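You operate a simulated robot arm through the tools that you are given. There is no shell and no other tool.

Carry out the task below with a simulated robot arm. There is one attempt and no reset: what you move stays moved.

JOB
Bend the tube with square yellow collars to about 75.
Fine: lay it in the bender, shut the black knob first, swing the lever back, open the knob and lay the tube on the wooden bench.

The check looks at the end state, three seconds after you hand in, the way a careful person would. Anything else that was tipped, shoved, dropped, spilled or broken makes it a failure.

ROBOT AND FRAMES
A 7-joint arm with a three-finger gripper, fixed in place. Base frame: the origin is on the floor under the middle of its stand, x ahead of it, y to its left, z up; the work surface is at about z = 900. Units: mm, degrees, N and s.
It reaches about 1342 mm from its shoulder. Its first joint turns from -166.0 to 166.0 degrees. Payload 2.69 kg.
Tool frame: the origin (TCP) lies between the finger pads and is the grasp point; the fingertips stand 30 mm ahead of it; z points along the fingers, y is the line along which they close. The gripper opens to 128 mm; its body begins 117 mm behind the TCP.
Orientation is told as [roll, pitch, yaw] about the base's x, y, z axes, in that order, counted from this pose: with the fingers straight down and closing along the base's y, the tool's x points along the base's -x, its y along +y and its z along -z.

CONTROLS
- The arm moves only by the tool send_rows. Its argument "motion" is a list of rows, each an object (a shift or turn left out is 0, a gripper value left out holds the last) with "jaw": the finger opening in mm, from 0 to 128; "translation": the shift along the tool's x, y, z in units of 150 mm (1.0 is 150 mm), a list of three; "turn": the turn, a rotation vector about the tool's x, y, z in units of 45 degrees (1.0 is 45 degrees), a list of three. In form: [{"jaw": jaw, "translation": [x, y, z], "turn": [wx, wy, wz]}, ...]. A call has 1 to 20 rows; each row is the pose to reach, as a shift and turn from the pose commanded when the call began, along the tool's axes at that moment. A call with a number of a shift or a turn outside -1 to 1 is refused whole. A row lasts 0.2 s, in which the tool goes at most 50 mm and 8.6 degrees; a call with a longer step from one row to the next is refused whole, and so is a gripper value outside its range. A pose out of reach is approached as far as the arm can. The call stops where the force on the tool passes 80 N (or 10 N more than at its start, if that is more) or the arm is blocked; 0.2 s more then pass. Each finger travels about 127 mm/s and halts on what it meets, pressing with about 23 N; the grip force reading is that of the motor and also rises with nothing between the fingers. The clock runs only during rows and for 0.2 s after the last one: add rows that repeat a pose to give the fingers time. The reply holds the time, the measured pose of the TCP, the force on the tool along the base axes, the opening and the grip force, in the units named above and with some noise, with the torque about the TCP (base axes, N m) and any sound that the robot's microphone picked up, and new pictures: "pictures" is both (left out), scene, wrist or none.
- Cameras (640 x 400 px; columns grow to the right, rows downward): "scene" is fixed at [51.1, -650.7, 1645.4]; the picture's right is [0.89, -0.46, 0.00], its down [-0.26, -0.50, -0.83] and it looks along [0.38, 0.74, -0.56] (base axes); focal length 310 px, centre (320, 200). "wrist" rides on the gripper at [58, 54, -131] in the tool frame; the picture's right is [-0.68, 0.74, 0.00], its down [-0.62, -0.57, -0.55] and it looks along [-0.40, -0.37, 0.84] (tool axes); focal length 234 px, centre (320, 200). There is no depth. A picture from a camera that has moved, and an enlarged one, comes with that camera's place and axes in the base frame and with its lens.
- move_column(by): moves the trunk up (or, below 0, down) by that many mm; the arm rides with it, the base frame stays. It gives what a move gives, with no picture.
- close_up(camera, box): a new picture of the part [left, top, right, bottom] of that camera's present view, enlarged. It takes no simulated time.
- sign_off(): hands the job in; it is judged then, once.

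Nothing tells you positions but the pictures and the camera data. Unless the task says otherwise, let go and move clear before handing in.

The tools are called after ">>>" as a command line: name --argument value ..., lists and objects as JSON in quotes. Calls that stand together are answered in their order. send_rows: Moves the arm, as the interface text tells. Its arguments: {"type":"object","properties":{"motion":{"type":"array"},"pictures":{"type":"string","enum":["both","scene","wrist","none"]}},"required":["motion"]} The other tools are called the same way: move_column (by) moves the trunk up or down; close_up (camera, box) takes an enlarged picture of a part of a camera's view; sign_off () hands the job in.

At the start:

```text
time_s: 0.0
tcp_pos: [509.2, 237.9, 1311.0]
tcp_rot: [-0.1, 0.0, 0.0]
contact_force: [-0.9, 0.7, -0.7]
ft_torque: [-0.04, -0.02, -0.01]
opening: 127.9
gripper_force: 0.1
trunk travel left (down, up): [-200.0, 150.0]
```

scene: 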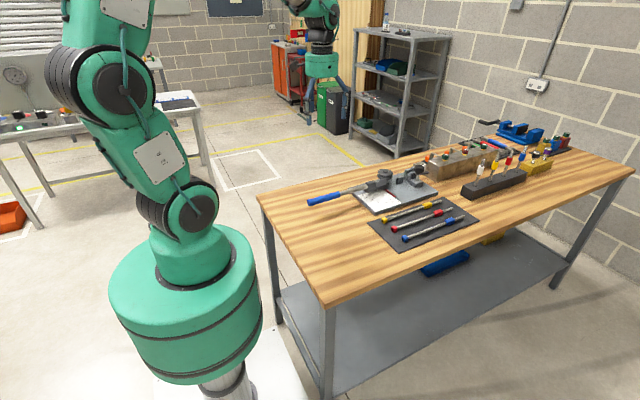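
wrist: 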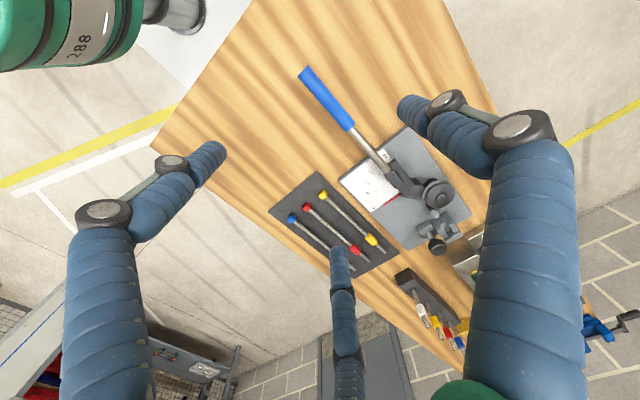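

I see a wooden bench with a tube bender (blue-handled lever, black knobs) and a dark mat with three tubes with yellow, red and blue collars. I'll take close-ups first to work out the shapes and positions.

>>> close_up --camera "scene" --box '[300, 150, 490, 260]'

>>> close_up --camera "wrist" --box '[260, 50, 500, 280]'

>>> close_up --camera "scene" --box '[340, 155, 450, 225]'

```text
3.37 times, centred on (395, 205) of scene
camera zoom: at [51.1, -650.7, 1645.4], right [0.89, -0.46, 0.0], down [-0.26, -0.5, -0.83], along [0.38, 0.74, -0.56], focal length 1044 px, centre (67, 183)
```

zoom: 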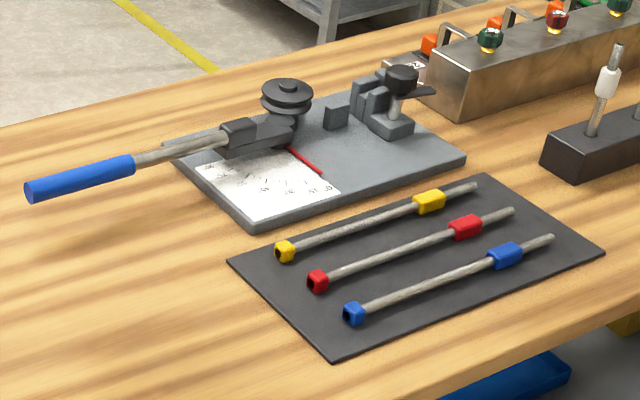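

```text
1.74 times, centred on (380, 165) of wrist
camera zoom: at [453.6, 290.9, 1443.0], right [0.68, 0.74, 0.0], down [0.62, -0.57, 0.55], along [0.4, -0.37, -0.84], focal length 407 px, centre (216, 261)
```

zoom: 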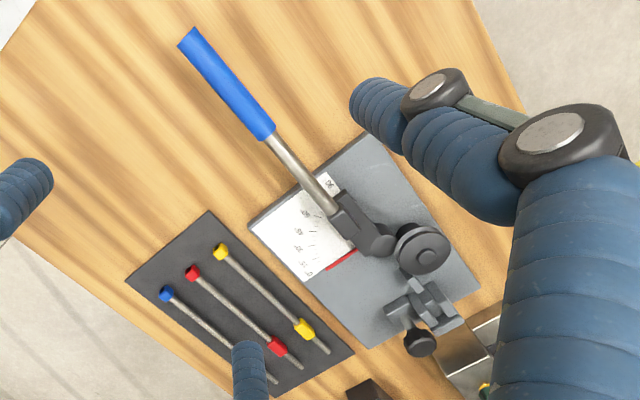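

```text
5.71 times, centred on (395, 190) of scene
camera zoom: at [51.1, -650.7, 1645.4], right [0.89, -0.46, 0.0], down [-0.26, -0.5, -0.83], along [0.38, 0.74, -0.56], focal length 1771 px, centre (-109, 257)
```

zoom: 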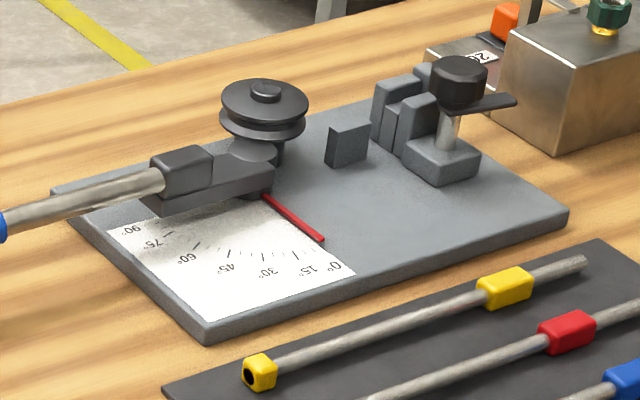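

The bench lies ahead of the arm. The bender plate spans about x 700–1035, y 125–340, with the wheel near (865, 300) and the clamp to its right. The yellow tube lies along x at y≈77. I'll bring the wrist camera over the bender to see its parts better.

>>> send_rows --motion '[{"translation": [-0.2, 0.12, 0.06]}, {"translation": [-0.4, 0.24, 0.12]}, {"translation": [-0.6, 0.36, 0.2]}, {"translation": [-0.8, 0.48, 0.28]}, {"translation": [-0.95, 0.6, 0.36]}]' --pictures "none"

```text
time_s: 1.2
tcp_pos: [654.5, 327.1, 1257.9]
tcp_rot: [0.0, -0.1, 0.0]
contact_force: [0.2, -0.3, -0.3]
ft_torque: [0.01, -0.02, 0.0]
opening: 127.8
gripper_force: 0.0
trunk travel left (down, up): [-200.0, 150.0]
```

The arm moved freely as told. I'm continuing to a viewpoint above the bender.

>>> send_rows --motion '[{"translation": [-0.2, 0.12, 0.06]}, {"translation": [-0.4, 0.24, 0.14]}, {"translation": [-0.6, 0.36, 0.24]}, {"translation": [-0.76, 0.5, 0.36]}]' --pictures "both"

```text
time_s: 2.2
tcp_pos: [768.4, 402.9, 1202.4]
tcp_rot: [0.0, 0.0, -0.1]
contact_force: [-0.3, -0.3, -1.1]
ft_torque: [0.02, -0.04, -0.02]
opening: 127.7
gripper_force: 0.1
trunk travel left (down, up): [-200.0, 150.0]
camera wrist: at [710.9, 455.8, 1334.3], right [0.68, 0.74, 0.0], down [0.62, -0.57, 0.55], along [0.4, -0.37, -0.84], focal length 234 px, centre (320, 200)
```

scene: 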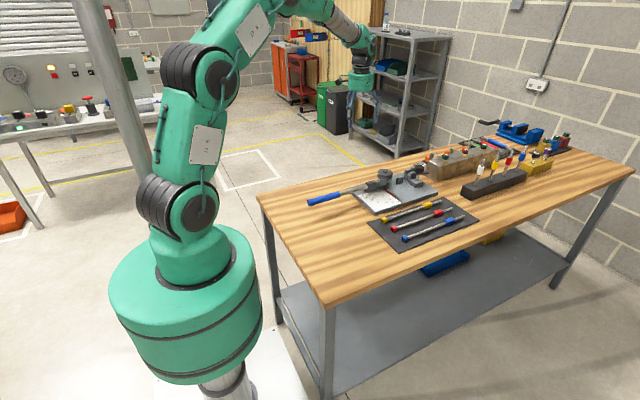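
wrist: 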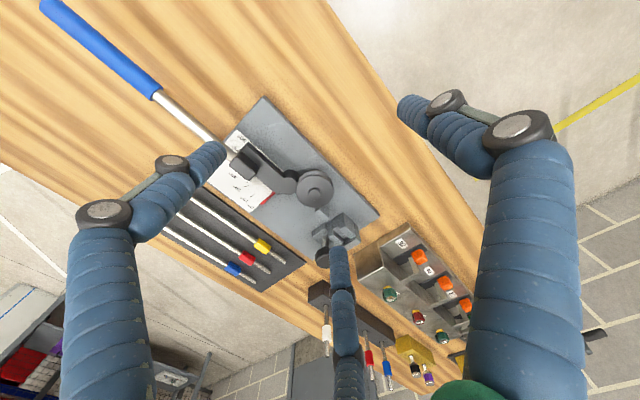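

>>> close_up --camera "wrist" --box '[200, 90, 390, 270]'

>>> close_up --camera "scene" --box '[365, 160, 425, 200]'

```text
2.22 times, centred on (295, 180) of wrist
camera zoom: at [710.9, 455.8, 1334.3], right [0.68, 0.74, 0.0], down [0.62, -0.57, 0.55], along [0.4, -0.37, -0.84], focal length 520 px, centre (376, 244)
```

zoom: 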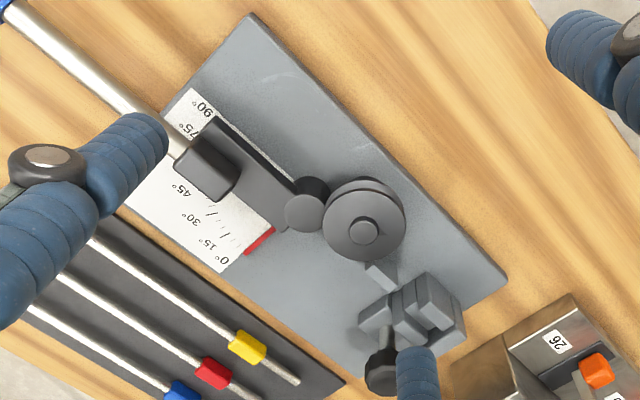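

```text
10.00 times, centred on (395, 180) of scene
camera zoom: at [51.1, -650.7, 1645.4], right [0.89, -0.46, 0.0], down [-0.26, -0.5, -0.83], along [0.38, 0.74, -0.56], focal length 3099 px, centre (-430, 400)
```

zoom: 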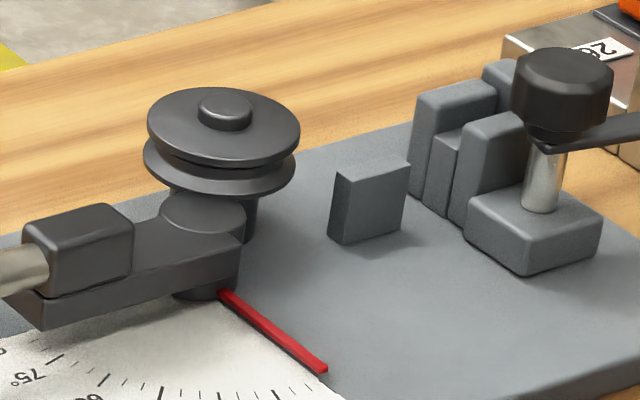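

The lever carries a roller beside the grooved wheel, and the clamp with the black knob sits to the right. I'll lower the wrist camera to look at the clamp more closely.

>>> send_rows --motion '[{"translation": [-0.2, -0.1, 0.17]}, {"translation": [-0.4, -0.2, 0.34]}, {"translation": [-0.6, -0.3, 0.52]}, {"translation": [-0.81, -0.43, 0.69]}]' --pictures "wrist"

>>> close_up --camera "wrist" --box '[200, 80, 440, 260]'

```text
time_s: 3.2
tcp_pos: [887.6, 336.5, 1098.3]
tcp_rot: [0.0, 0.0, 0.0]
contact_force: [0.6, -0.5, 0.6]
ft_torque: [0.0, -0.03, 0.0]
opening: 127.9
gripper_force: 0.1
trunk travel left (down, up): [-200.0, 150.0]
camera wrist: at [830.9, 389.6, 1231.3], right [0.68, 0.74, 0.0], down [0.62, -0.57, 0.55], along [0.4, -0.37, -0.84], focal length 234 px, centre (320, 200)
```

wrist: 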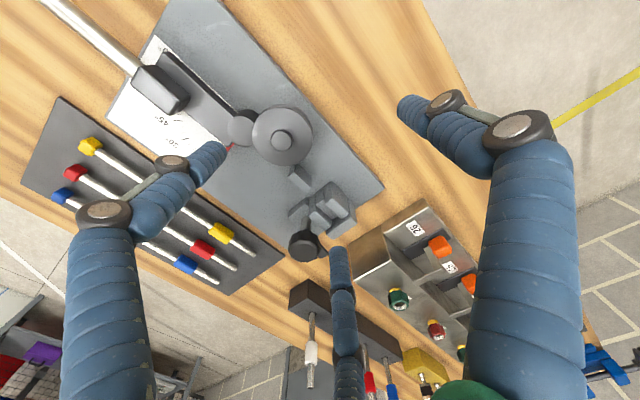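

```text
2.22 times, centred on (320, 170) of wrist
camera zoom: at [830.9, 389.6, 1231.3], right [0.68, 0.74, 0.0], down [0.62, -0.57, 0.55], along [0.4, -0.37, -0.84], focal length 520 px, centre (320, 267)
```

zoom: 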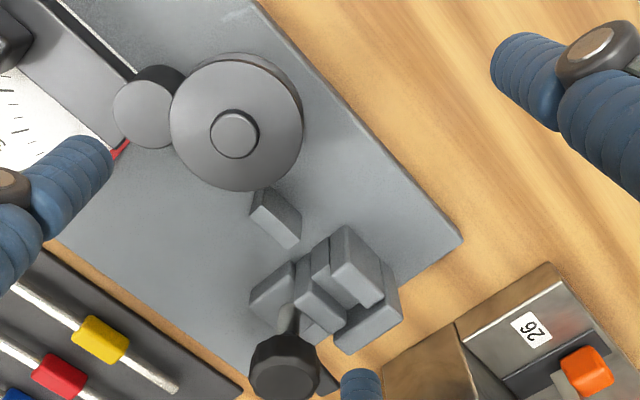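

The clamp slot runs along x near y≈262, and the small cylinder near (830, 266) may be the lever's pivot. I'll tilt the wrist so its camera looks straight down on the bender and check that.

>>> send_rows --motion '[{"translation": [0.06, -0.12, -0.03], "turn": [-0.1, 0.108, 0]}, {"translation": [0.12, -0.24, -0.06], "turn": [-0.2, 0.216, 0]}, {"translation": [0.18, -0.36, -0.1], "turn": [-0.3, 0.324, 0]}, {"translation": [0.24, -0.45, -0.13], "turn": [-0.4, 0.432, 0]}, {"translation": [0.267, -0.467, -0.133], "turn": [-0.496, 0.54, 0]}]' --pictures "wrist"

>>> close_up --camera "wrist" --box '[200, 80, 440, 260]'

```text
time_s: 4.4
tcp_pos: [849.5, 265.4, 1119.5]
tcp_rot: [23.8, 23.6, 5.1]
contact_force: [-0.6, 0.8, -0.6]
ft_torque: [0.01, 0.0, -0.03]
opening: 127.8
gripper_force: 0.0
trunk travel left (down, up): [-200.0, 150.0]
camera wrist: at [854.3, 262.5, 1273.7], right [0.68, 0.74, 0.0], down [0.74, -0.68, 0.0], along [0.0, 0.0, -1.0], focal length 234 px, centre (320, 200)
```

wrist: 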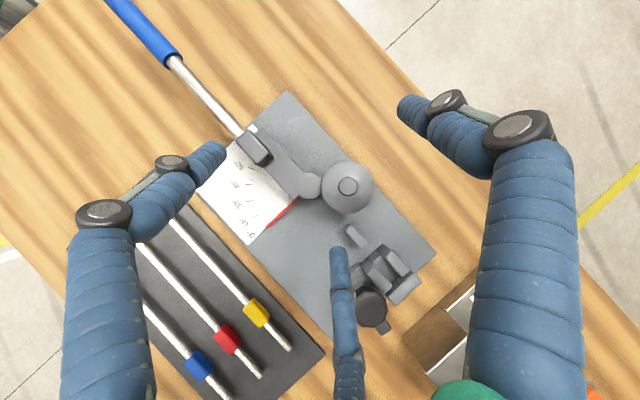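

```text
2.22 times, centred on (320, 170) of wrist
camera zoom: at [854.3, 262.5, 1273.7], right [0.68, 0.74, 0.0], down [0.74, -0.68, 0.0], along [0.0, 0.0, -1.0], focal length 520 px, centre (320, 267)
```

zoom: 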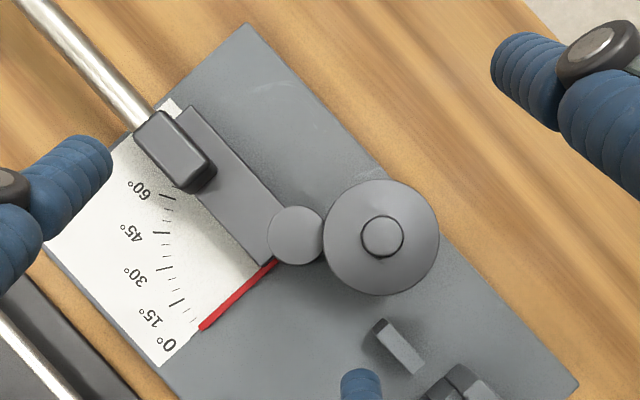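

Looking straight down, the pointer and scale are centred on the small cylinder at about (829, 265), so that is the lever pivot. The wheel at (866, 301) looks like the bending form, and the tube line passes near y≈267. I'll enlarge the details.

>>> close_up --camera "wrist" --box '[290, 150, 440, 250]'

>>> close_up --camera "wrist" --box '[220, 110, 340, 210]'

>>> close_up --camera "wrist" --box '[330, 220, 450, 340]'

```text
4.00 times, centred on (365, 200) of wrist
camera zoom: at [854.3, 262.5, 1273.7], right [0.68, 0.74, 0.0], down [0.74, -0.68, 0.0], along [0.0, 0.0, -1.0], focal length 937 px, centre (140, 200)
```

zoom: 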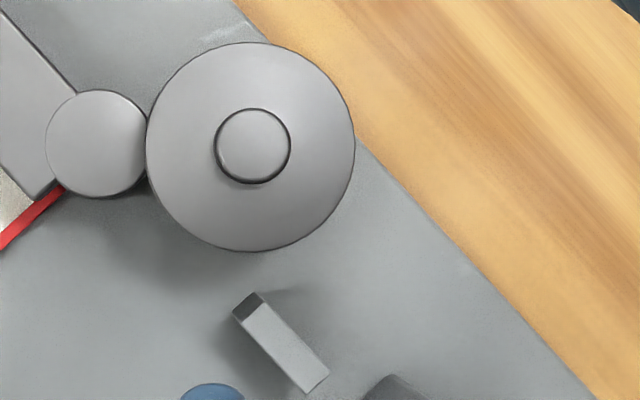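

```text
4.00 times, centred on (280, 160) of wrist
camera zoom: at [854.3, 262.5, 1273.7], right [0.68, 0.74, 0.0], down [0.74, -0.68, 0.0], along [0.0, 0.0, -1.0], focal length 937 px, centre (480, 360)
```

zoom: 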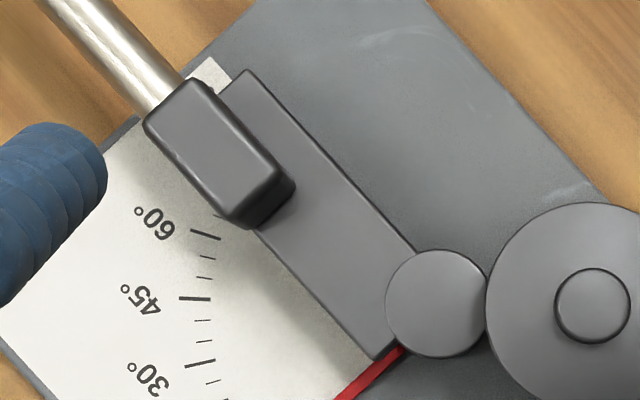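

```text
3.33 times, centred on (390, 280) of wrist
camera zoom: at [854.3, 262.5, 1273.7], right [0.68, 0.74, 0.0], down [0.74, -0.68, 0.0], along [0.0, 0.0, -1.0], focal length 781 px, centre (87, -67)
```

zoom: 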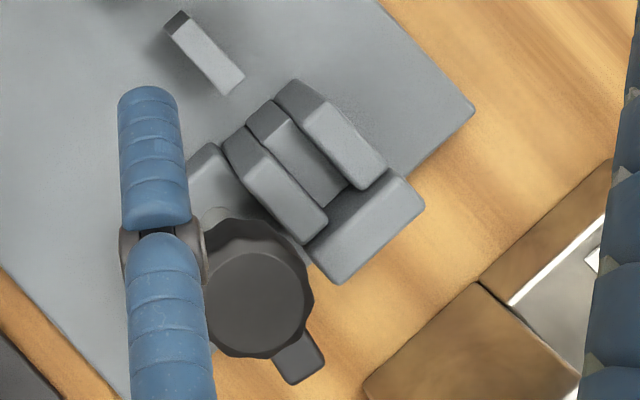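

The support slab, clamp slot and pivot all line up at y≈265, and the knob's tab points to +x. I need accurate collar and tube dimensions next, so I'll enlarge the tubes and the clamp.

>>> close_up --camera "wrist" --box '[130, 210, 310, 390]'

>>> close_up --camera "scene" --box '[370, 190, 470, 250]'

>>> close_up --camera "scene" --box '[395, 160, 445, 190]'

```text
2.22 times, centred on (220, 300) of wrist
camera zoom: at [854.3, 262.5, 1273.7], right [0.68, 0.74, 0.0], down [0.74, -0.68, 0.0], along [0.0, 0.0, -1.0], focal length 520 px, centre (542, -22)
```

zoom: 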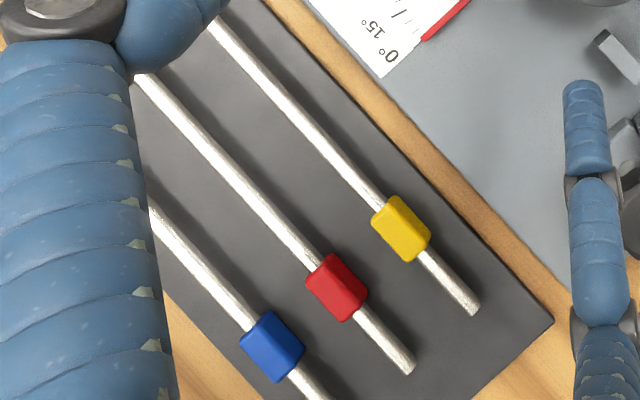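

```text
6.40 times, centred on (420, 220) of scene
camera zoom: at [51.1, -650.7, 1645.4], right [0.89, -0.46, 0.0], down [-0.26, -0.5, -0.83], along [0.38, 0.74, -0.56], focal length 1984 px, centre (-320, 72)
```

zoom: 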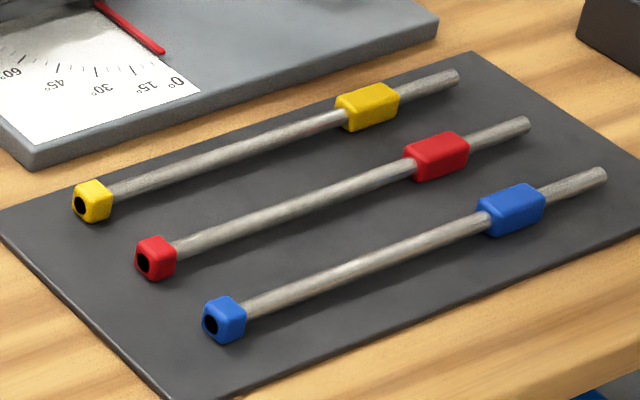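

```text
12.80 times, centred on (420, 175) of scene
camera zoom: at [51.1, -650.7, 1645.4], right [0.89, -0.46, 0.0], down [-0.26, -0.5, -0.83], along [0.38, 0.74, -0.56], focal length 3967 px, centre (-960, 520)
```

zoom: 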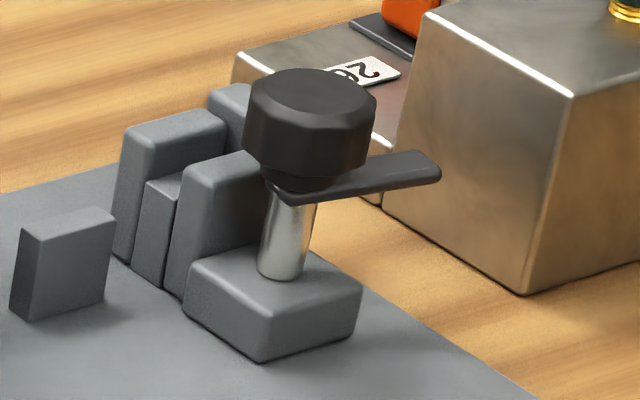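

The collars are about 15 mm square. Collar B is about 37 mm long, centred about 216 mm from end collar A. The clamp slot seems sized for a collar, so I'll look along the tube line (+x) at a shallow angle to measure heights and the jaw gap.

>>> send_rows --motion '[{"turn": [0.113, -0.123, 0]}, {"turn": [0.226, -0.245, 0]}, {"turn": [0.339, -0.368, 0]}, {"turn": [0.452, -0.49, 0]}, {"turn": [0.564, -0.613, 0]}, {"turn": [0.677, -0.736, 0]}, {"turn": [0.79, -0.858, 0]}, {"turn": [0.903, -0.981, 0]}]' --pictures "none"

>>> send_rows --motion '[{"translation": [0.1, 0.018, 0.035], "turn": [-0.06, -0.055, -0.16]}, {"translation": [0.2, 0.036, 0.07], "turn": [-0.12, -0.11, -0.32]}, {"translation": [0.3, 0.054, 0.1], "turn": [-0.18, -0.166, -0.48]}, {"translation": [0.4, 0.07, 0.14], "turn": [-0.24, -0.22, -0.64]}, {"translation": [0.5, 0.085, 0.17], "turn": [-0.29, -0.267, -0.774]}, {"translation": [0.539, 0.091, 0.185], "turn": [-0.316, -0.291, -0.844]}]' --pictures "both"

>>> close_up --camera "wrist" --box '[240, 110, 400, 230]'

```text
time_s: 6.2
tcp_pos: [847.9, 268.1, 1118.2]
tcp_rot: [-19.2, -19.5, 3.3]
contact_force: [0.4, 0.4, 0.9]
ft_torque: [-0.01, -0.01, -0.03]
opening: 128.1
gripper_force: 0.1
trunk travel left (down, up): [-200.0, 150.0]
```

```text
time_s: 7.6
tcp_pos: [781.3, 266.7, 1064.1]
tcp_rot: [-19.1, -19.5, 46.1]
contact_force: [0.3, -0.2, 0.8]
ft_torque: [0.01, -0.01, 0.05]
opening: 128.0
gripper_force: 0.1
trunk travel left (down, up): [-200.0, 150.0]
camera wrist: at [652.3, 266.0, 1145.6], right [0.0, 1.0, 0.0], down [0.5, 0.0, 0.87], along [0.87, 0.0, -0.5], focal length 234 px, centre (320, 200)
```

scene: 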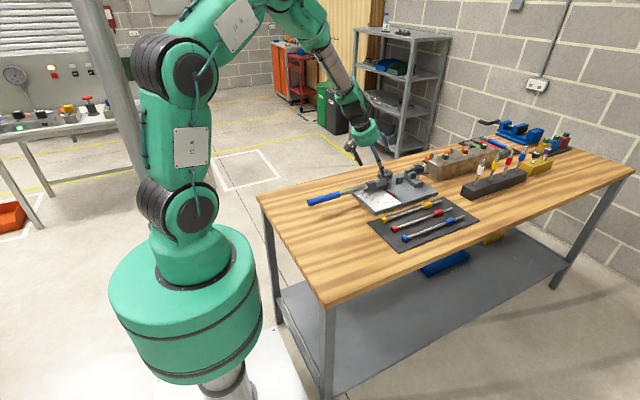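
wrist: 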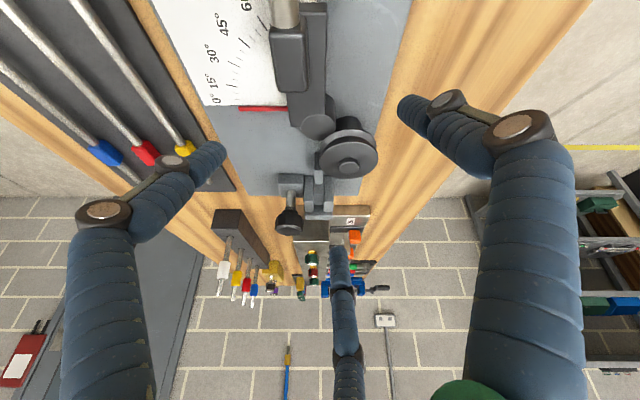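

```text
3.33 times, centred on (320, 170) of wrist
camera zoom: at [652.3, 266.0, 1145.6], right [0.0, 1.0, 0.0], down [0.5, 0.0, 0.87], along [0.87, 0.0, -0.5], focal length 781 px, centre (320, 300)
```

zoom: 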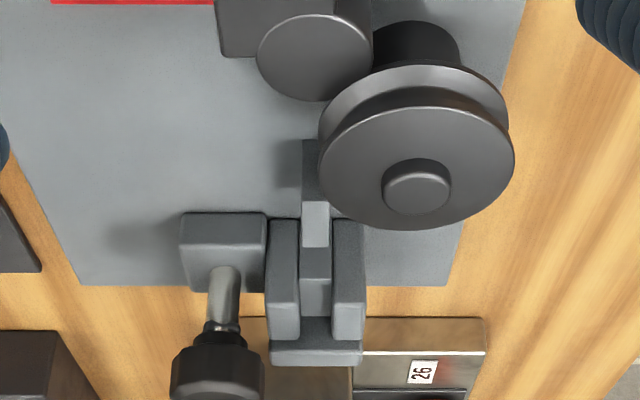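

In this flipped view along +x, the slot floor between the jaws looks slightly higher than the support slab. That would fit the long collar resting on the support and the bare tail lying in the jaws. I'll enlarge further to confirm.

>>> close_up --camera "wrist" --box '[295, 140, 355, 190]'

>>> close_up --camera "wrist" --box '[295, 170, 345, 210]'

>>> close_up --camera "wrist" --box '[300, 100, 390, 180]'

>>> close_up --camera "wrist" --box '[200, 0, 350, 120]'

```text
8.00 times, centred on (325, 165) of wrist
camera zoom: at [652.3, 266.0, 1145.6], right [0.0, 1.0, 0.0], down [0.5, 0.0, 0.87], along [0.87, 0.0, -0.5], focal length 1873 px, centre (280, 480)
```

zoom: 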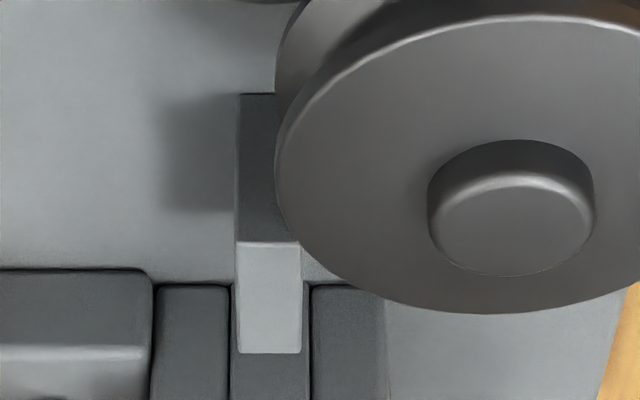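

```text
10.00 times, centred on (320, 190) of wrist
camera zoom: at [652.3, 266.0, 1145.6], right [0.0, 1.0, 0.0], down [0.5, 0.0, 0.87], along [0.87, 0.0, -0.5], focal length 2342 px, centre (320, 300)
```

zoom: 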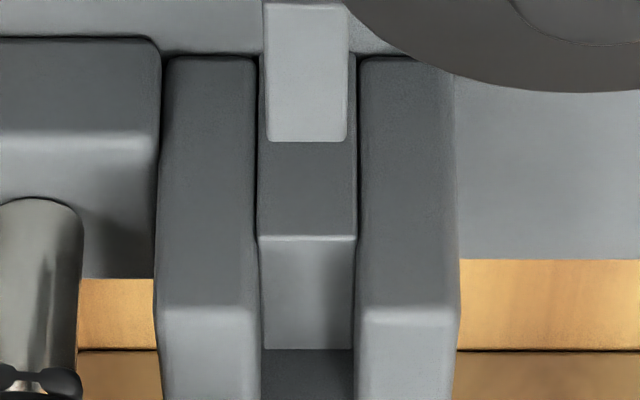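

```text
5.00 times, centred on (345, 140) of wrist
camera zoom: at [652.3, 266.0, 1145.6], right [0.0, 1.0, 0.0], down [0.5, 0.0, 0.87], along [0.87, 0.0, -0.5], focal length 1171 px, centre (195, 500)
```

zoom: 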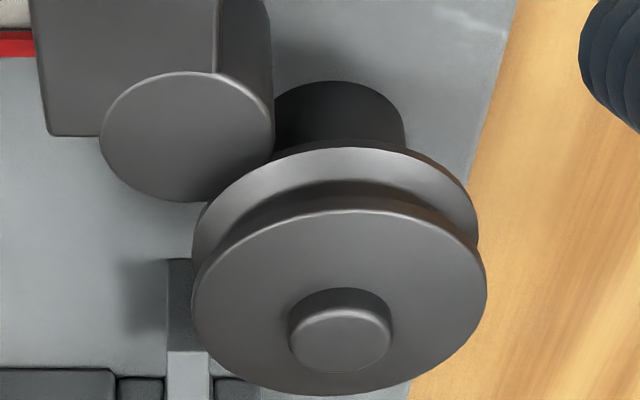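

```text
3.33 times, centred on (275, 60) of wrist
camera zoom: at [652.3, 266.0, 1145.6], right [0.0, 1.0, 0.0], down [0.5, 0.0, 0.87], along [0.87, 0.0, -0.5], focal length 781 px, centre (470, 667)
```

zoom: 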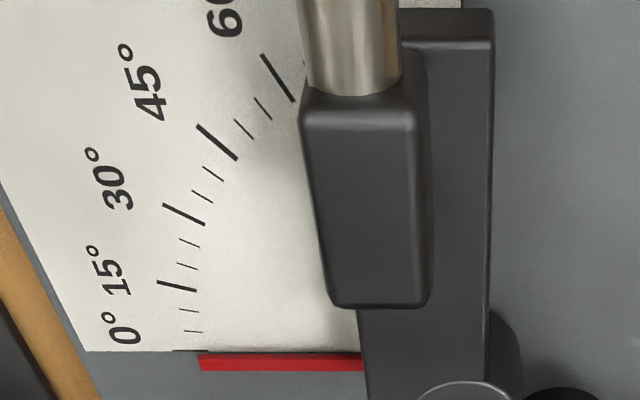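

Measurements so far: slot centre y≈264.2, gap ≈15.8 mm, floor z≈948.6, support top z≈946.7, pivot (829.5, 264.2). To see where the tube should sit I need the wheel groove height and collar sizes, so I'm moving to a low side view from the −y side.

>>> send_rows --motion '[{"translation": [0.02, -0.13, 0.01], "turn": [-0.062, -0.057, -0.165]}, {"translation": [0.05, -0.26, 0.02], "turn": [-0.124, -0.114, -0.33]}, {"translation": [0.07, -0.39, 0.03], "turn": [-0.186, -0.171, -0.495]}, {"translation": [0.1, -0.52, 0.04], "turn": [-0.248, -0.228, -0.66]}, {"translation": [0.12, -0.65, 0.05], "turn": [-0.31, -0.285, -0.825]}, {"translation": [0.145, -0.773, 0.063], "turn": [-0.371, -0.341, -0.99]}]' --pictures "none"

>>> send_rows --motion '[{"translation": [0.13, -0.06, 0.08], "turn": [-0.06, -0.055, -0.16]}, {"translation": [0.26, -0.12, 0.16], "turn": [-0.12, -0.11, -0.32]}, {"translation": [0.38, -0.18, 0.24], "turn": [-0.18, -0.165, -0.48]}, {"translation": [0.51, -0.24, 0.32], "turn": [-0.24, -0.22, -0.64]}, {"translation": [0.639, -0.293, 0.408], "turn": [-0.297, -0.273, -0.792]}]' --pictures "none"

>>> send_rows --motion '[{"turn": [0.075, -0.082, 0]}, {"turn": [0.15, -0.164, 0]}, {"turn": [0.15, -0.164, 0]}]' --pictures "both"

>>> close_up --camera "wrist" --box '[220, 120, 420, 250]'

```text
time_s: 9.0
tcp_pos: [842.9, 168.1, 1084.7]
tcp_rot: [-19.0, -19.5, 95.9]
contact_force: [-0.1, 0.1, -0.5]
ft_torque: [-0.02, 0.01, 0.01]
opening: 128.0
gripper_force: 0.1
trunk travel left (down, up): [-200.0, 150.0]
```

```text
time_s: 10.2
tcp_pos: [912.4, 99.7, 1011.1]
tcp_rot: [-19.0, -19.5, 135.9]
contact_force: [0.6, -1.0, 0.8]
ft_torque: [0.03, -0.01, 0.0]
opening: 127.7
gripper_force: 0.0
trunk travel left (down, up): [-200.0, 150.0]
```

```text
time_s: 11.0
tcp_pos: [912.9, 98.3, 1011.0]
tcp_rot: [-26.9, -26.2, 139.0]
contact_force: [0.1, -0.2, 0.7]
ft_torque: [0.06, 0.04, 0.03]
opening: 127.9
gripper_force: 0.0
trunk travel left (down, up): [-200.0, 150.0]
camera wrist: at [914.1, -44.5, 1068.8], right [-1.0, 0.0, 0.0], down [0.0, 0.34, 0.94], along [0.0, 0.94, -0.34], focal length 234 px, centre (320, 200)
```

scene: 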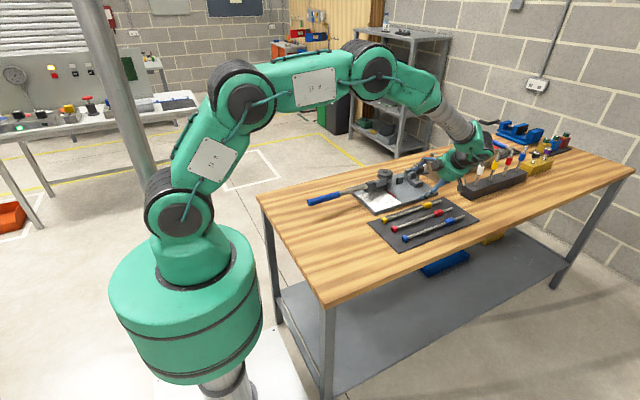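
wrist: 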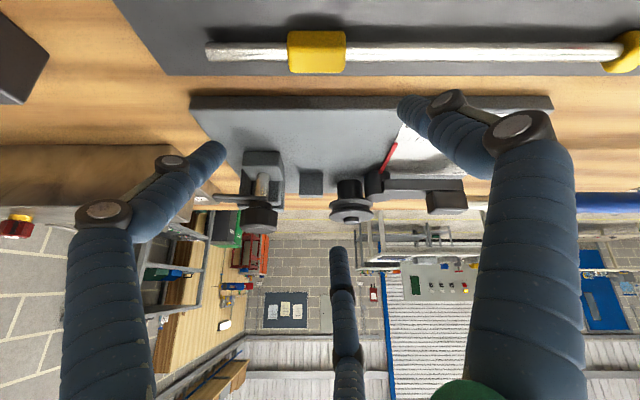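

```text
3.08 times, centred on (320, 185) of wrist
camera zoom: at [914.1, -44.5, 1068.8], right [-1.0, 0.0, 0.0], down [0.0, 0.34, 0.94], along [0.0, 0.94, -0.34], focal length 720 px, centre (320, 246)
```

zoom: 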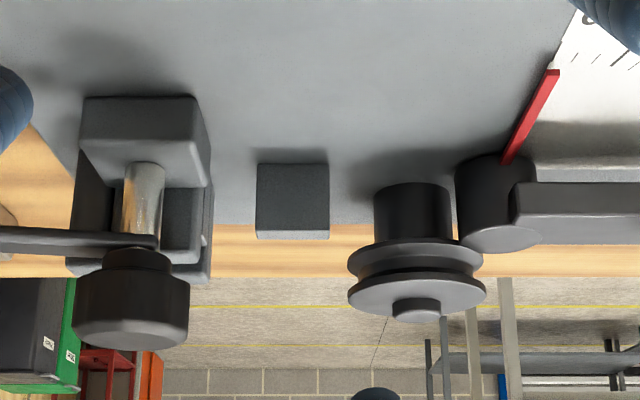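

This upside-down side view shows the wheel groove, support, clamp and tubes clearly. I'll enlarge each for measurement.

>>> close_up --camera "wrist" --box '[290, 160, 390, 230]'

>>> close_up --camera "wrist" --box '[190, 10, 370, 100]'

>>> close_up --camera "wrist" --box '[210, 140, 310, 240]'

>>> close_up --camera "wrist" --box '[560, 10, 640, 90]'

>>> close_up --camera "wrist" --box '[360, 120, 490, 230]'

```text
5.71 times, centred on (340, 195) of wrist
camera zoom: at [914.1, -44.5, 1068.8], right [-1.0, 0.0, 0.0], down [0.0, 0.34, 0.94], along [0.0, 0.94, -0.34], focal length 1338 px, centre (206, 229)
```

zoom: 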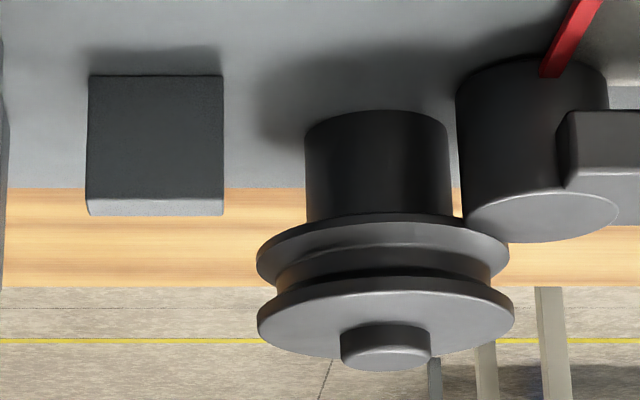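

```text
3.56 times, centred on (280, 55) of wrist
camera zoom: at [914.1, -44.5, 1068.8], right [-1.0, 0.0, 0.0], down [0.0, 0.34, 0.94], along [0.0, 0.94, -0.34], focal length 833 px, centre (462, 716)
```

zoom: 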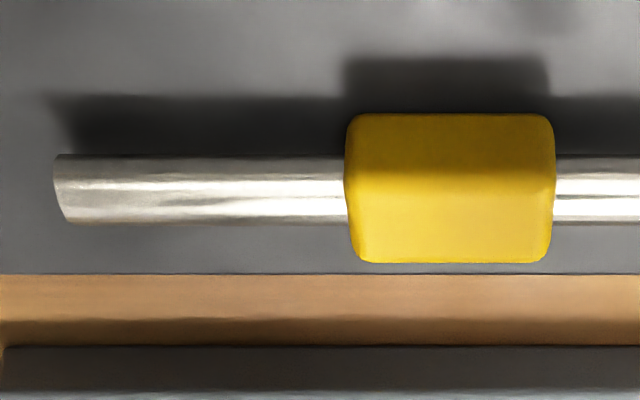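

```text
4.00 times, centred on (260, 190) of wrist
camera zoom: at [914.1, -44.5, 1068.8], right [-1.0, 0.0, 0.0], down [0.0, 0.34, 0.94], along [0.0, 0.94, -0.34], focal length 937 px, centre (560, 240)
```

zoom: 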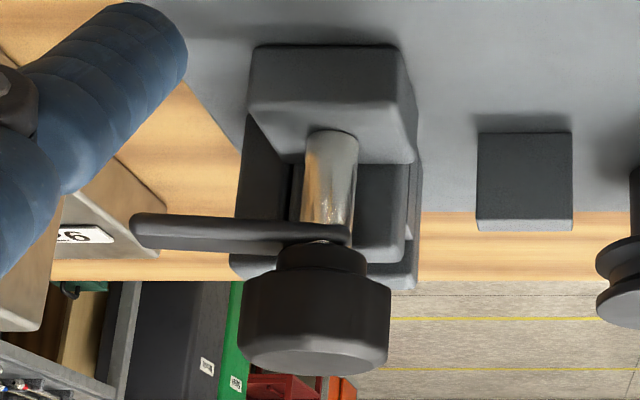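

```text
5.00 times, centred on (600, 50) of wrist
camera zoom: at [914.1, -44.5, 1068.8], right [-1.0, 0.0, 0.0], down [0.0, 0.34, 0.94], along [0.0, 0.94, -0.34], focal length 1171 px, centre (-1080, 950)
```

zoom: 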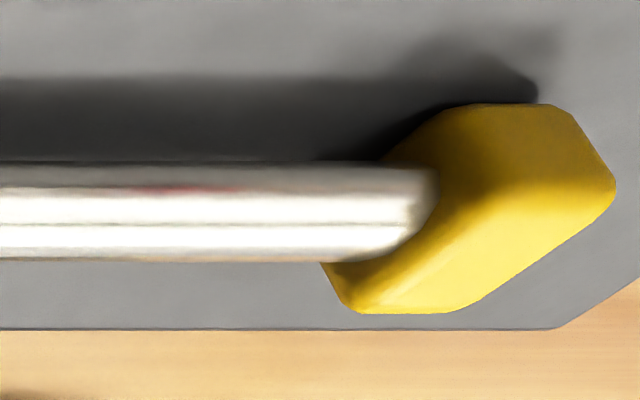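

```text
3.64 times, centred on (425, 175) of wrist
camera zoom: at [914.1, -44.5, 1068.8], right [-1.0, 0.0, 0.0], down [0.0, 0.34, 0.94], along [0.0, 0.94, -0.34], focal length 852 px, centre (-62, 291)
```

zoom: 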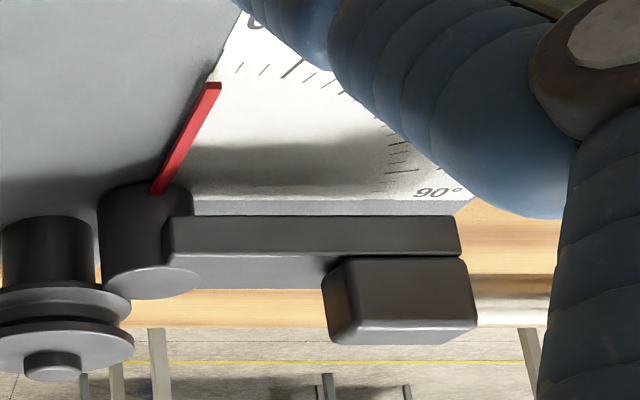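

The measurements agree. There is an end stop at x≈1006, so with the tail butted in the jaws, the long collar B lands on the support and the tube axis is at about y 264, z 958. I'll return to fingers-down and go above the yellow tube's collar B, near (916, 75).

>>> send_rows --motion '[{"translation": [-0.05, -0.045, -0.09], "turn": [-0.111, 0.121, 0]}, {"translation": [-0.1, -0.09, -0.18], "turn": [-0.223, 0.242, 0]}, {"translation": [-0.15, -0.13, -0.27], "turn": [-0.334, 0.363, 0]}, {"translation": [-0.2, -0.18, -0.36], "turn": [-0.446, 0.484, 0]}, {"translation": [-0.236, -0.217, -0.426], "turn": [-0.557, 0.605, 0]}]' --pictures "none"

>>> send_rows --motion '[{"turn": [0, 0, 0.18]}, {"turn": [0, 0, 0.36]}, {"turn": [0, 0, 0.54]}, {"turn": [0, 0, 0.72]}, {"turn": [0, 0, 0.9]}, {"turn": [0, 0, 0.982]}]' --pictures "none"

>>> send_rows --motion '[{"turn": [0, 0, 0.18]}, {"turn": [0, 0, 0.36]}, {"turn": [0, 0, 0.54]}, {"turn": [0, 0, 0.72]}, {"turn": [0, 0, 0.9]}, {"turn": [0, 0, 0.982]}]' --pictures "none"

>>> send_rows --motion '[{"turn": [0, 0, 0.18]}, {"turn": [0, 0, 0.36]}, {"turn": [0, 0, 0.54]}, {"turn": [0, 0, 0.72]}, {"turn": [0, 0, 0.9]}, {"turn": [0, 0, 0.982]}]' --pictures "both"

```text
time_s: 12.2
tcp_pos: [909.3, 99.2, 1090.0]
tcp_rot: [0.1, 0.1, 132.6]
contact_force: [-0.3, -0.5, 0.0]
ft_torque: [0.01, -0.01, 0.03]
opening: 127.8
gripper_force: 0.1
trunk travel left (down, up): [-200.0, 150.0]
```

```text
time_s: 13.6
tcp_pos: [911.3, 100.5, 1090.5]
tcp_rot: [0.2, 0.1, 88.3]
contact_force: [-0.2, 0.7, -0.4]
ft_torque: [-0.04, -0.02, 0.01]
opening: 127.8
gripper_force: 0.0
trunk travel left (down, up): [-200.0, 150.0]
```

```text
time_s: 15.0
tcp_pos: [910.8, 98.5, 1090.6]
tcp_rot: [0.0, 0.1, 44.1]
contact_force: [-0.4, 0.2, -0.1]
ft_torque: [0.01, -0.03, 0.0]
opening: 128.0
gripper_force: 0.0
trunk travel left (down, up): [-200.0, 150.0]
```

```text
time_s: 16.4
tcp_pos: [911.4, 99.3, 1089.8]
tcp_rot: [0.0, 0.2, -0.1]
contact_force: [-0.3, -0.6, 0.3]
ft_torque: [0.01, 0.0, -0.01]
opening: 128.2
gripper_force: 0.1
trunk travel left (down, up): [-200.0, 150.0]
camera wrist: at [854.7, 151.9, 1222.3], right [0.68, 0.74, 0.0], down [0.62, -0.57, 0.55], along [0.4, -0.37, -0.84], focal length 234 px, centre (320, 200)
```

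scene: 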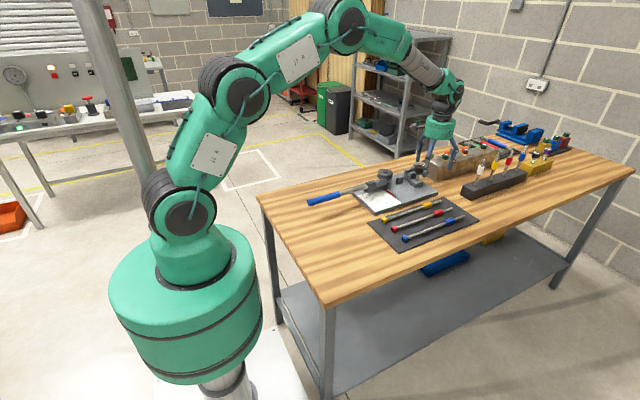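
wrist: 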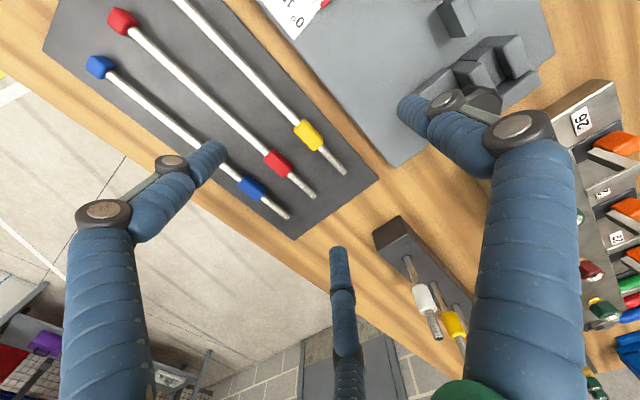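

Collar B of the yellow tube appears at about (916, 76). I'll move above it and narrow the fingers to 40 mm to see how they stand relative to the tube.

>>> send_rows --motion '[{"jaw": 40, "translation": [-0.01, -0.05, 0.2]}, {"jaw": 40, "translation": [-0.02, -0.1, 0.4]}, {"jaw": 40, "translation": [-0.031, -0.153, 0.55]}, {"jaw": 40, "translation": [-0.031, -0.153, 0.667]}, {"jaw": 40, "translation": [-0.031, -0.153, 0.667]}]' --pictures "both"

>>> close_up --camera "wrist" --box '[230, 100, 430, 280]'

>>> close_up --camera "scene" --box '[370, 130, 490, 240]'

```text
time_s: 17.6
tcp_pos: [915.6, 75.5, 988.4]
tcp_rot: [-0.1, 0.1, 0.0]
contact_force: [0.6, -0.1, 0.5]
ft_torque: [-0.01, 0.04, -0.04]
opening: 39.8
gripper_force: 0.1
trunk travel left (down, up): [-200.0, 150.0]
camera wrist: at [859.0, 129.0, 1120.4], right [0.68, 0.74, 0.0], down [0.62, -0.56, 0.55], along [0.4, -0.37, -0.84], focal length 234 px, centre (320, 200)
```

scene: 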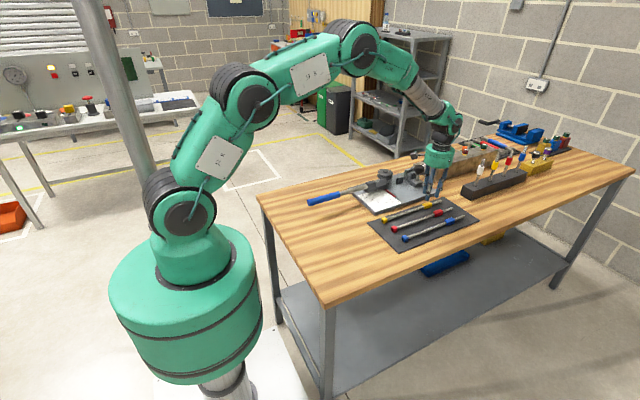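
wrist: 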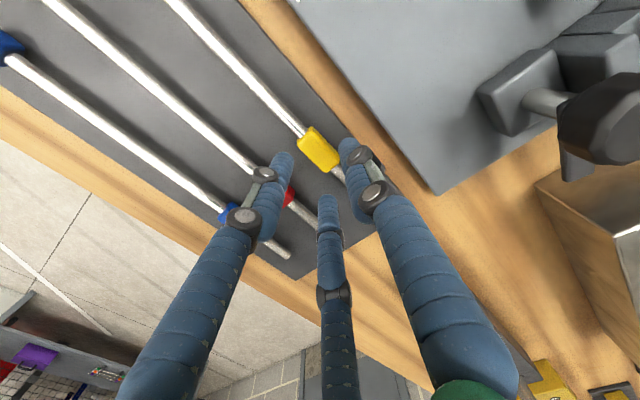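

```text
2.22 times, centred on (330, 190) of wrist
camera zoom: at [859.0, 129.0, 1120.4], right [0.68, 0.74, 0.0], down [0.62, -0.56, 0.55], along [0.4, -0.37, -0.84], focal length 520 px, centre (298, 222)
```

zoom: 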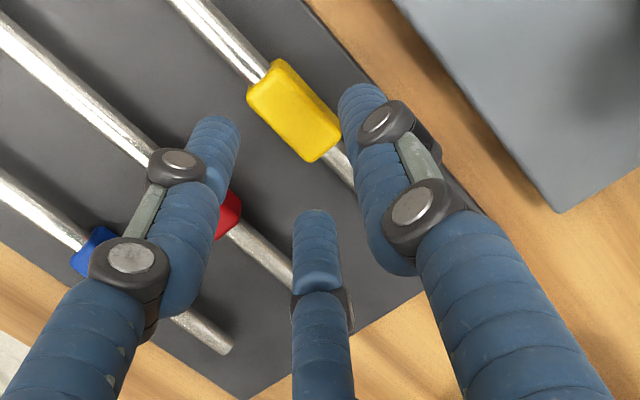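

```text
3.64 times, centred on (430, 185) of scene
camera zoom: at [51.1, -650.7, 1645.4], right [0.89, -0.46, 0.0], down [-0.26, -0.5, -0.83], along [0.38, 0.74, -0.56], focal length 1127 px, centre (-80, 254)
```

zoom: 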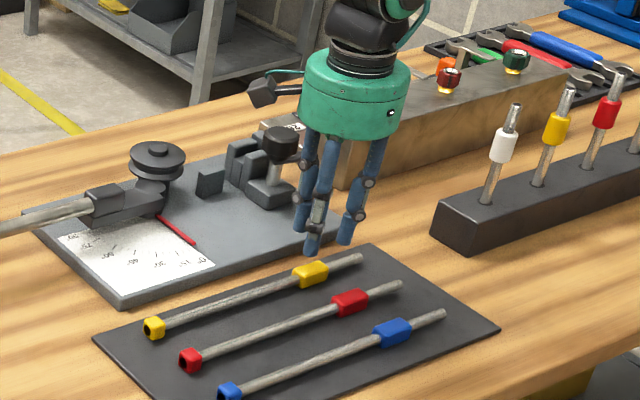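

The three fingers close radially, one from +y and two from the −y side. I'll therefore sit the TCP a few mm to −y of the tube with the opening at 54, then check clearances just above the collar.

>>> send_rows --motion '[{"jaw": 54, "translation": [0, -0.05, 0.0]}, {"jaw": 54, "translation": [0, -0.05, 0.1]}, {"jaw": 54, "translation": [0, -0.05, 0.2]}]' --pictures "wrist"

>>> close_up --camera "wrist" --box '[250, 90, 410, 230]'

>>> close_up --camera "scene" --box '[410, 170, 470, 220]'

```text
time_s: 18.4
tcp_pos: [913.8, 69.5, 959.0]
tcp_rot: [-0.1, 0.1, 0.0]
contact_force: [-0.1, -0.8, -0.1]
ft_torque: [0.01, 0.0, 0.02]
opening: 53.9
gripper_force: 0.0
trunk travel left (down, up): [-200.0, 150.0]
camera wrist: at [857.2, 121.5, 1090.2], right [0.68, 0.74, 0.0], down [0.62, -0.56, 0.55], along [0.4, -0.37, -0.84], focal length 234 px, centre (320, 200)
```

wrist: 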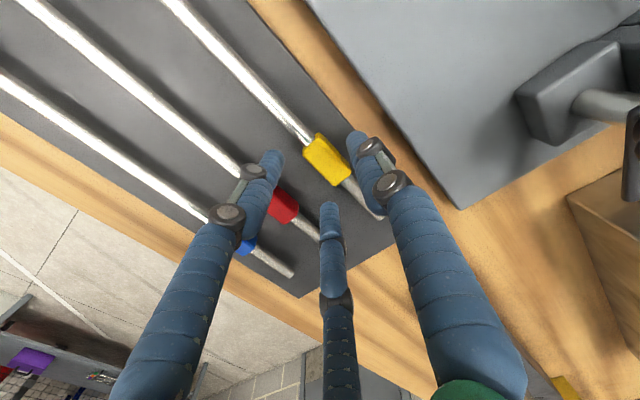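

```text
2.86 times, centred on (330, 160) of wrist
camera zoom: at [857.2, 121.5, 1090.2], right [0.68, 0.74, 0.0], down [0.62, -0.56, 0.55], along [0.4, -0.37, -0.84], focal length 669 px, centre (291, 314)
```

zoom: 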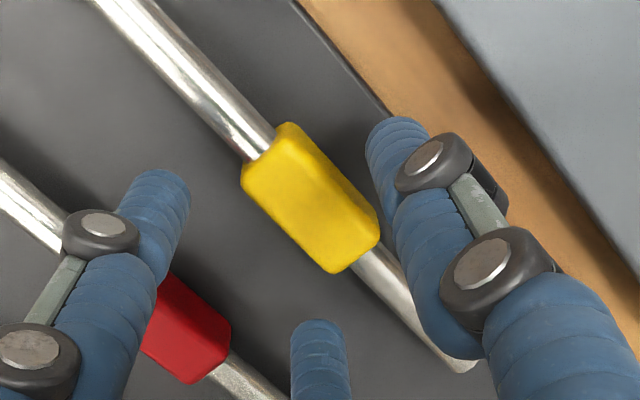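

```text
8.00 times, centred on (440, 195) of scene
camera zoom: at [51.1, -650.7, 1645.4], right [0.89, -0.46, 0.0], down [-0.26, -0.5, -0.83], along [0.38, 0.74, -0.56], focal length 2479 px, centre (-640, 240)
```

zoom: 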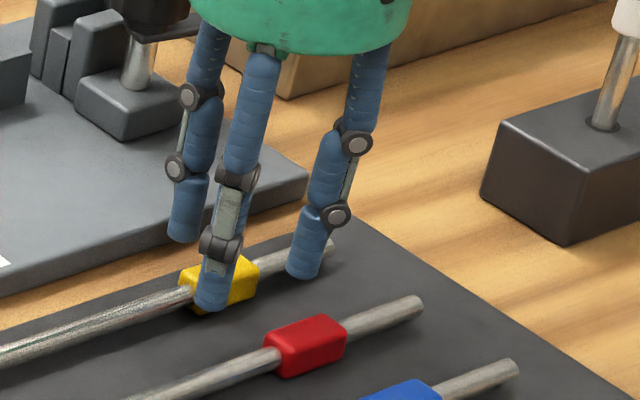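

The collar centre is at about (915, 75.3) and the fingers straddle it with clearance. I'm lowering to grasp height now.

>>> send_rows --motion '[{"jaw": 54, "translation": [-0.01, 0, 0.06]}, {"jaw": 54, "translation": [-0.01, 0, 0.11]}, {"jaw": 54, "translation": [-0.01, 0, 0.15]}, {"jaw": 54, "translation": [-0.01, 0, 0.15]}]' --pictures "both"

>>> close_up --camera "wrist" --box '[250, 90, 410, 230]'

>>> close_up --camera "scene" --box '[410, 170, 470, 220]'

```text
time_s: 19.4
tcp_pos: [916.3, 68.5, 938.2]
tcp_rot: [-0.2, 0.1, 0.0]
contact_force: [0.5, 0.5, -0.1]
ft_torque: [0.01, -0.01, 0.01]
opening: 54.0
gripper_force: 0.1
trunk travel left (down, up): [-200.0, 150.0]
camera wrist: at [859.3, 121.1, 1069.1], right [0.68, 0.74, 0.0], down [0.62, -0.56, 0.55], along [0.4, -0.37, -0.84], focal length 234 px, centre (320, 200)
```

scene: 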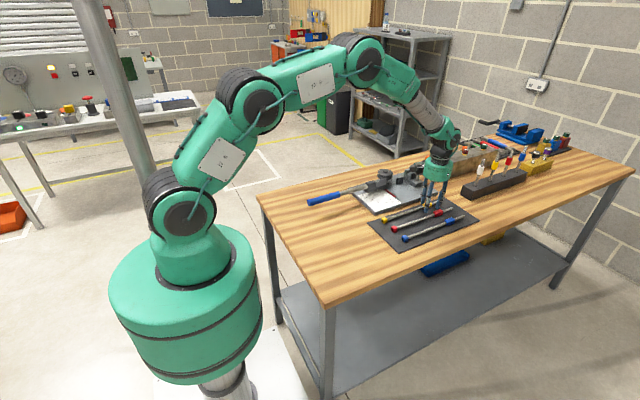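
wrist: 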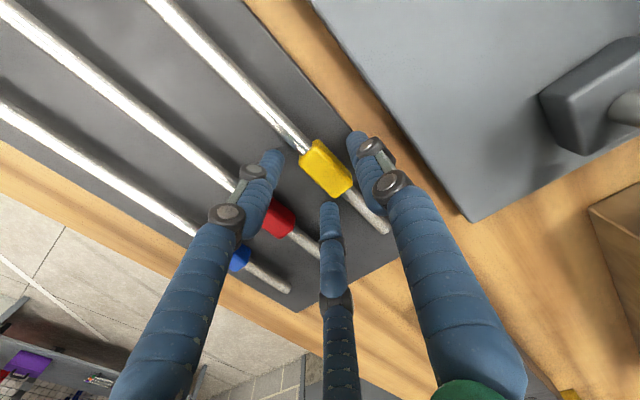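

```text
2.86 times, centred on (330, 160) of wrist
camera zoom: at [859.3, 121.1, 1069.1], right [0.68, 0.74, 0.0], down [0.62, -0.56, 0.55], along [0.4, -0.37, -0.84], focal length 669 px, centre (291, 314)
```

zoom: 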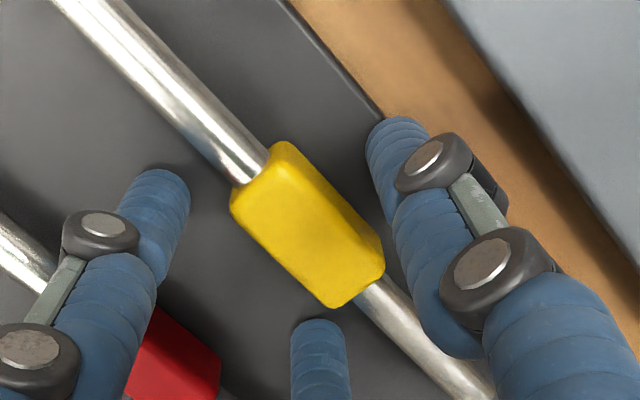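

```text
8.00 times, centred on (440, 195) of scene
camera zoom: at [51.1, -650.7, 1645.4], right [0.89, -0.46, 0.0], down [-0.26, -0.5, -0.83], along [0.38, 0.74, -0.56], focal length 2479 px, centre (-640, 240)
```

zoom: 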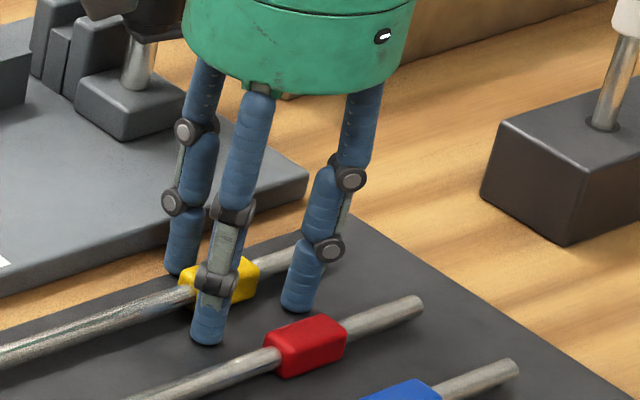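

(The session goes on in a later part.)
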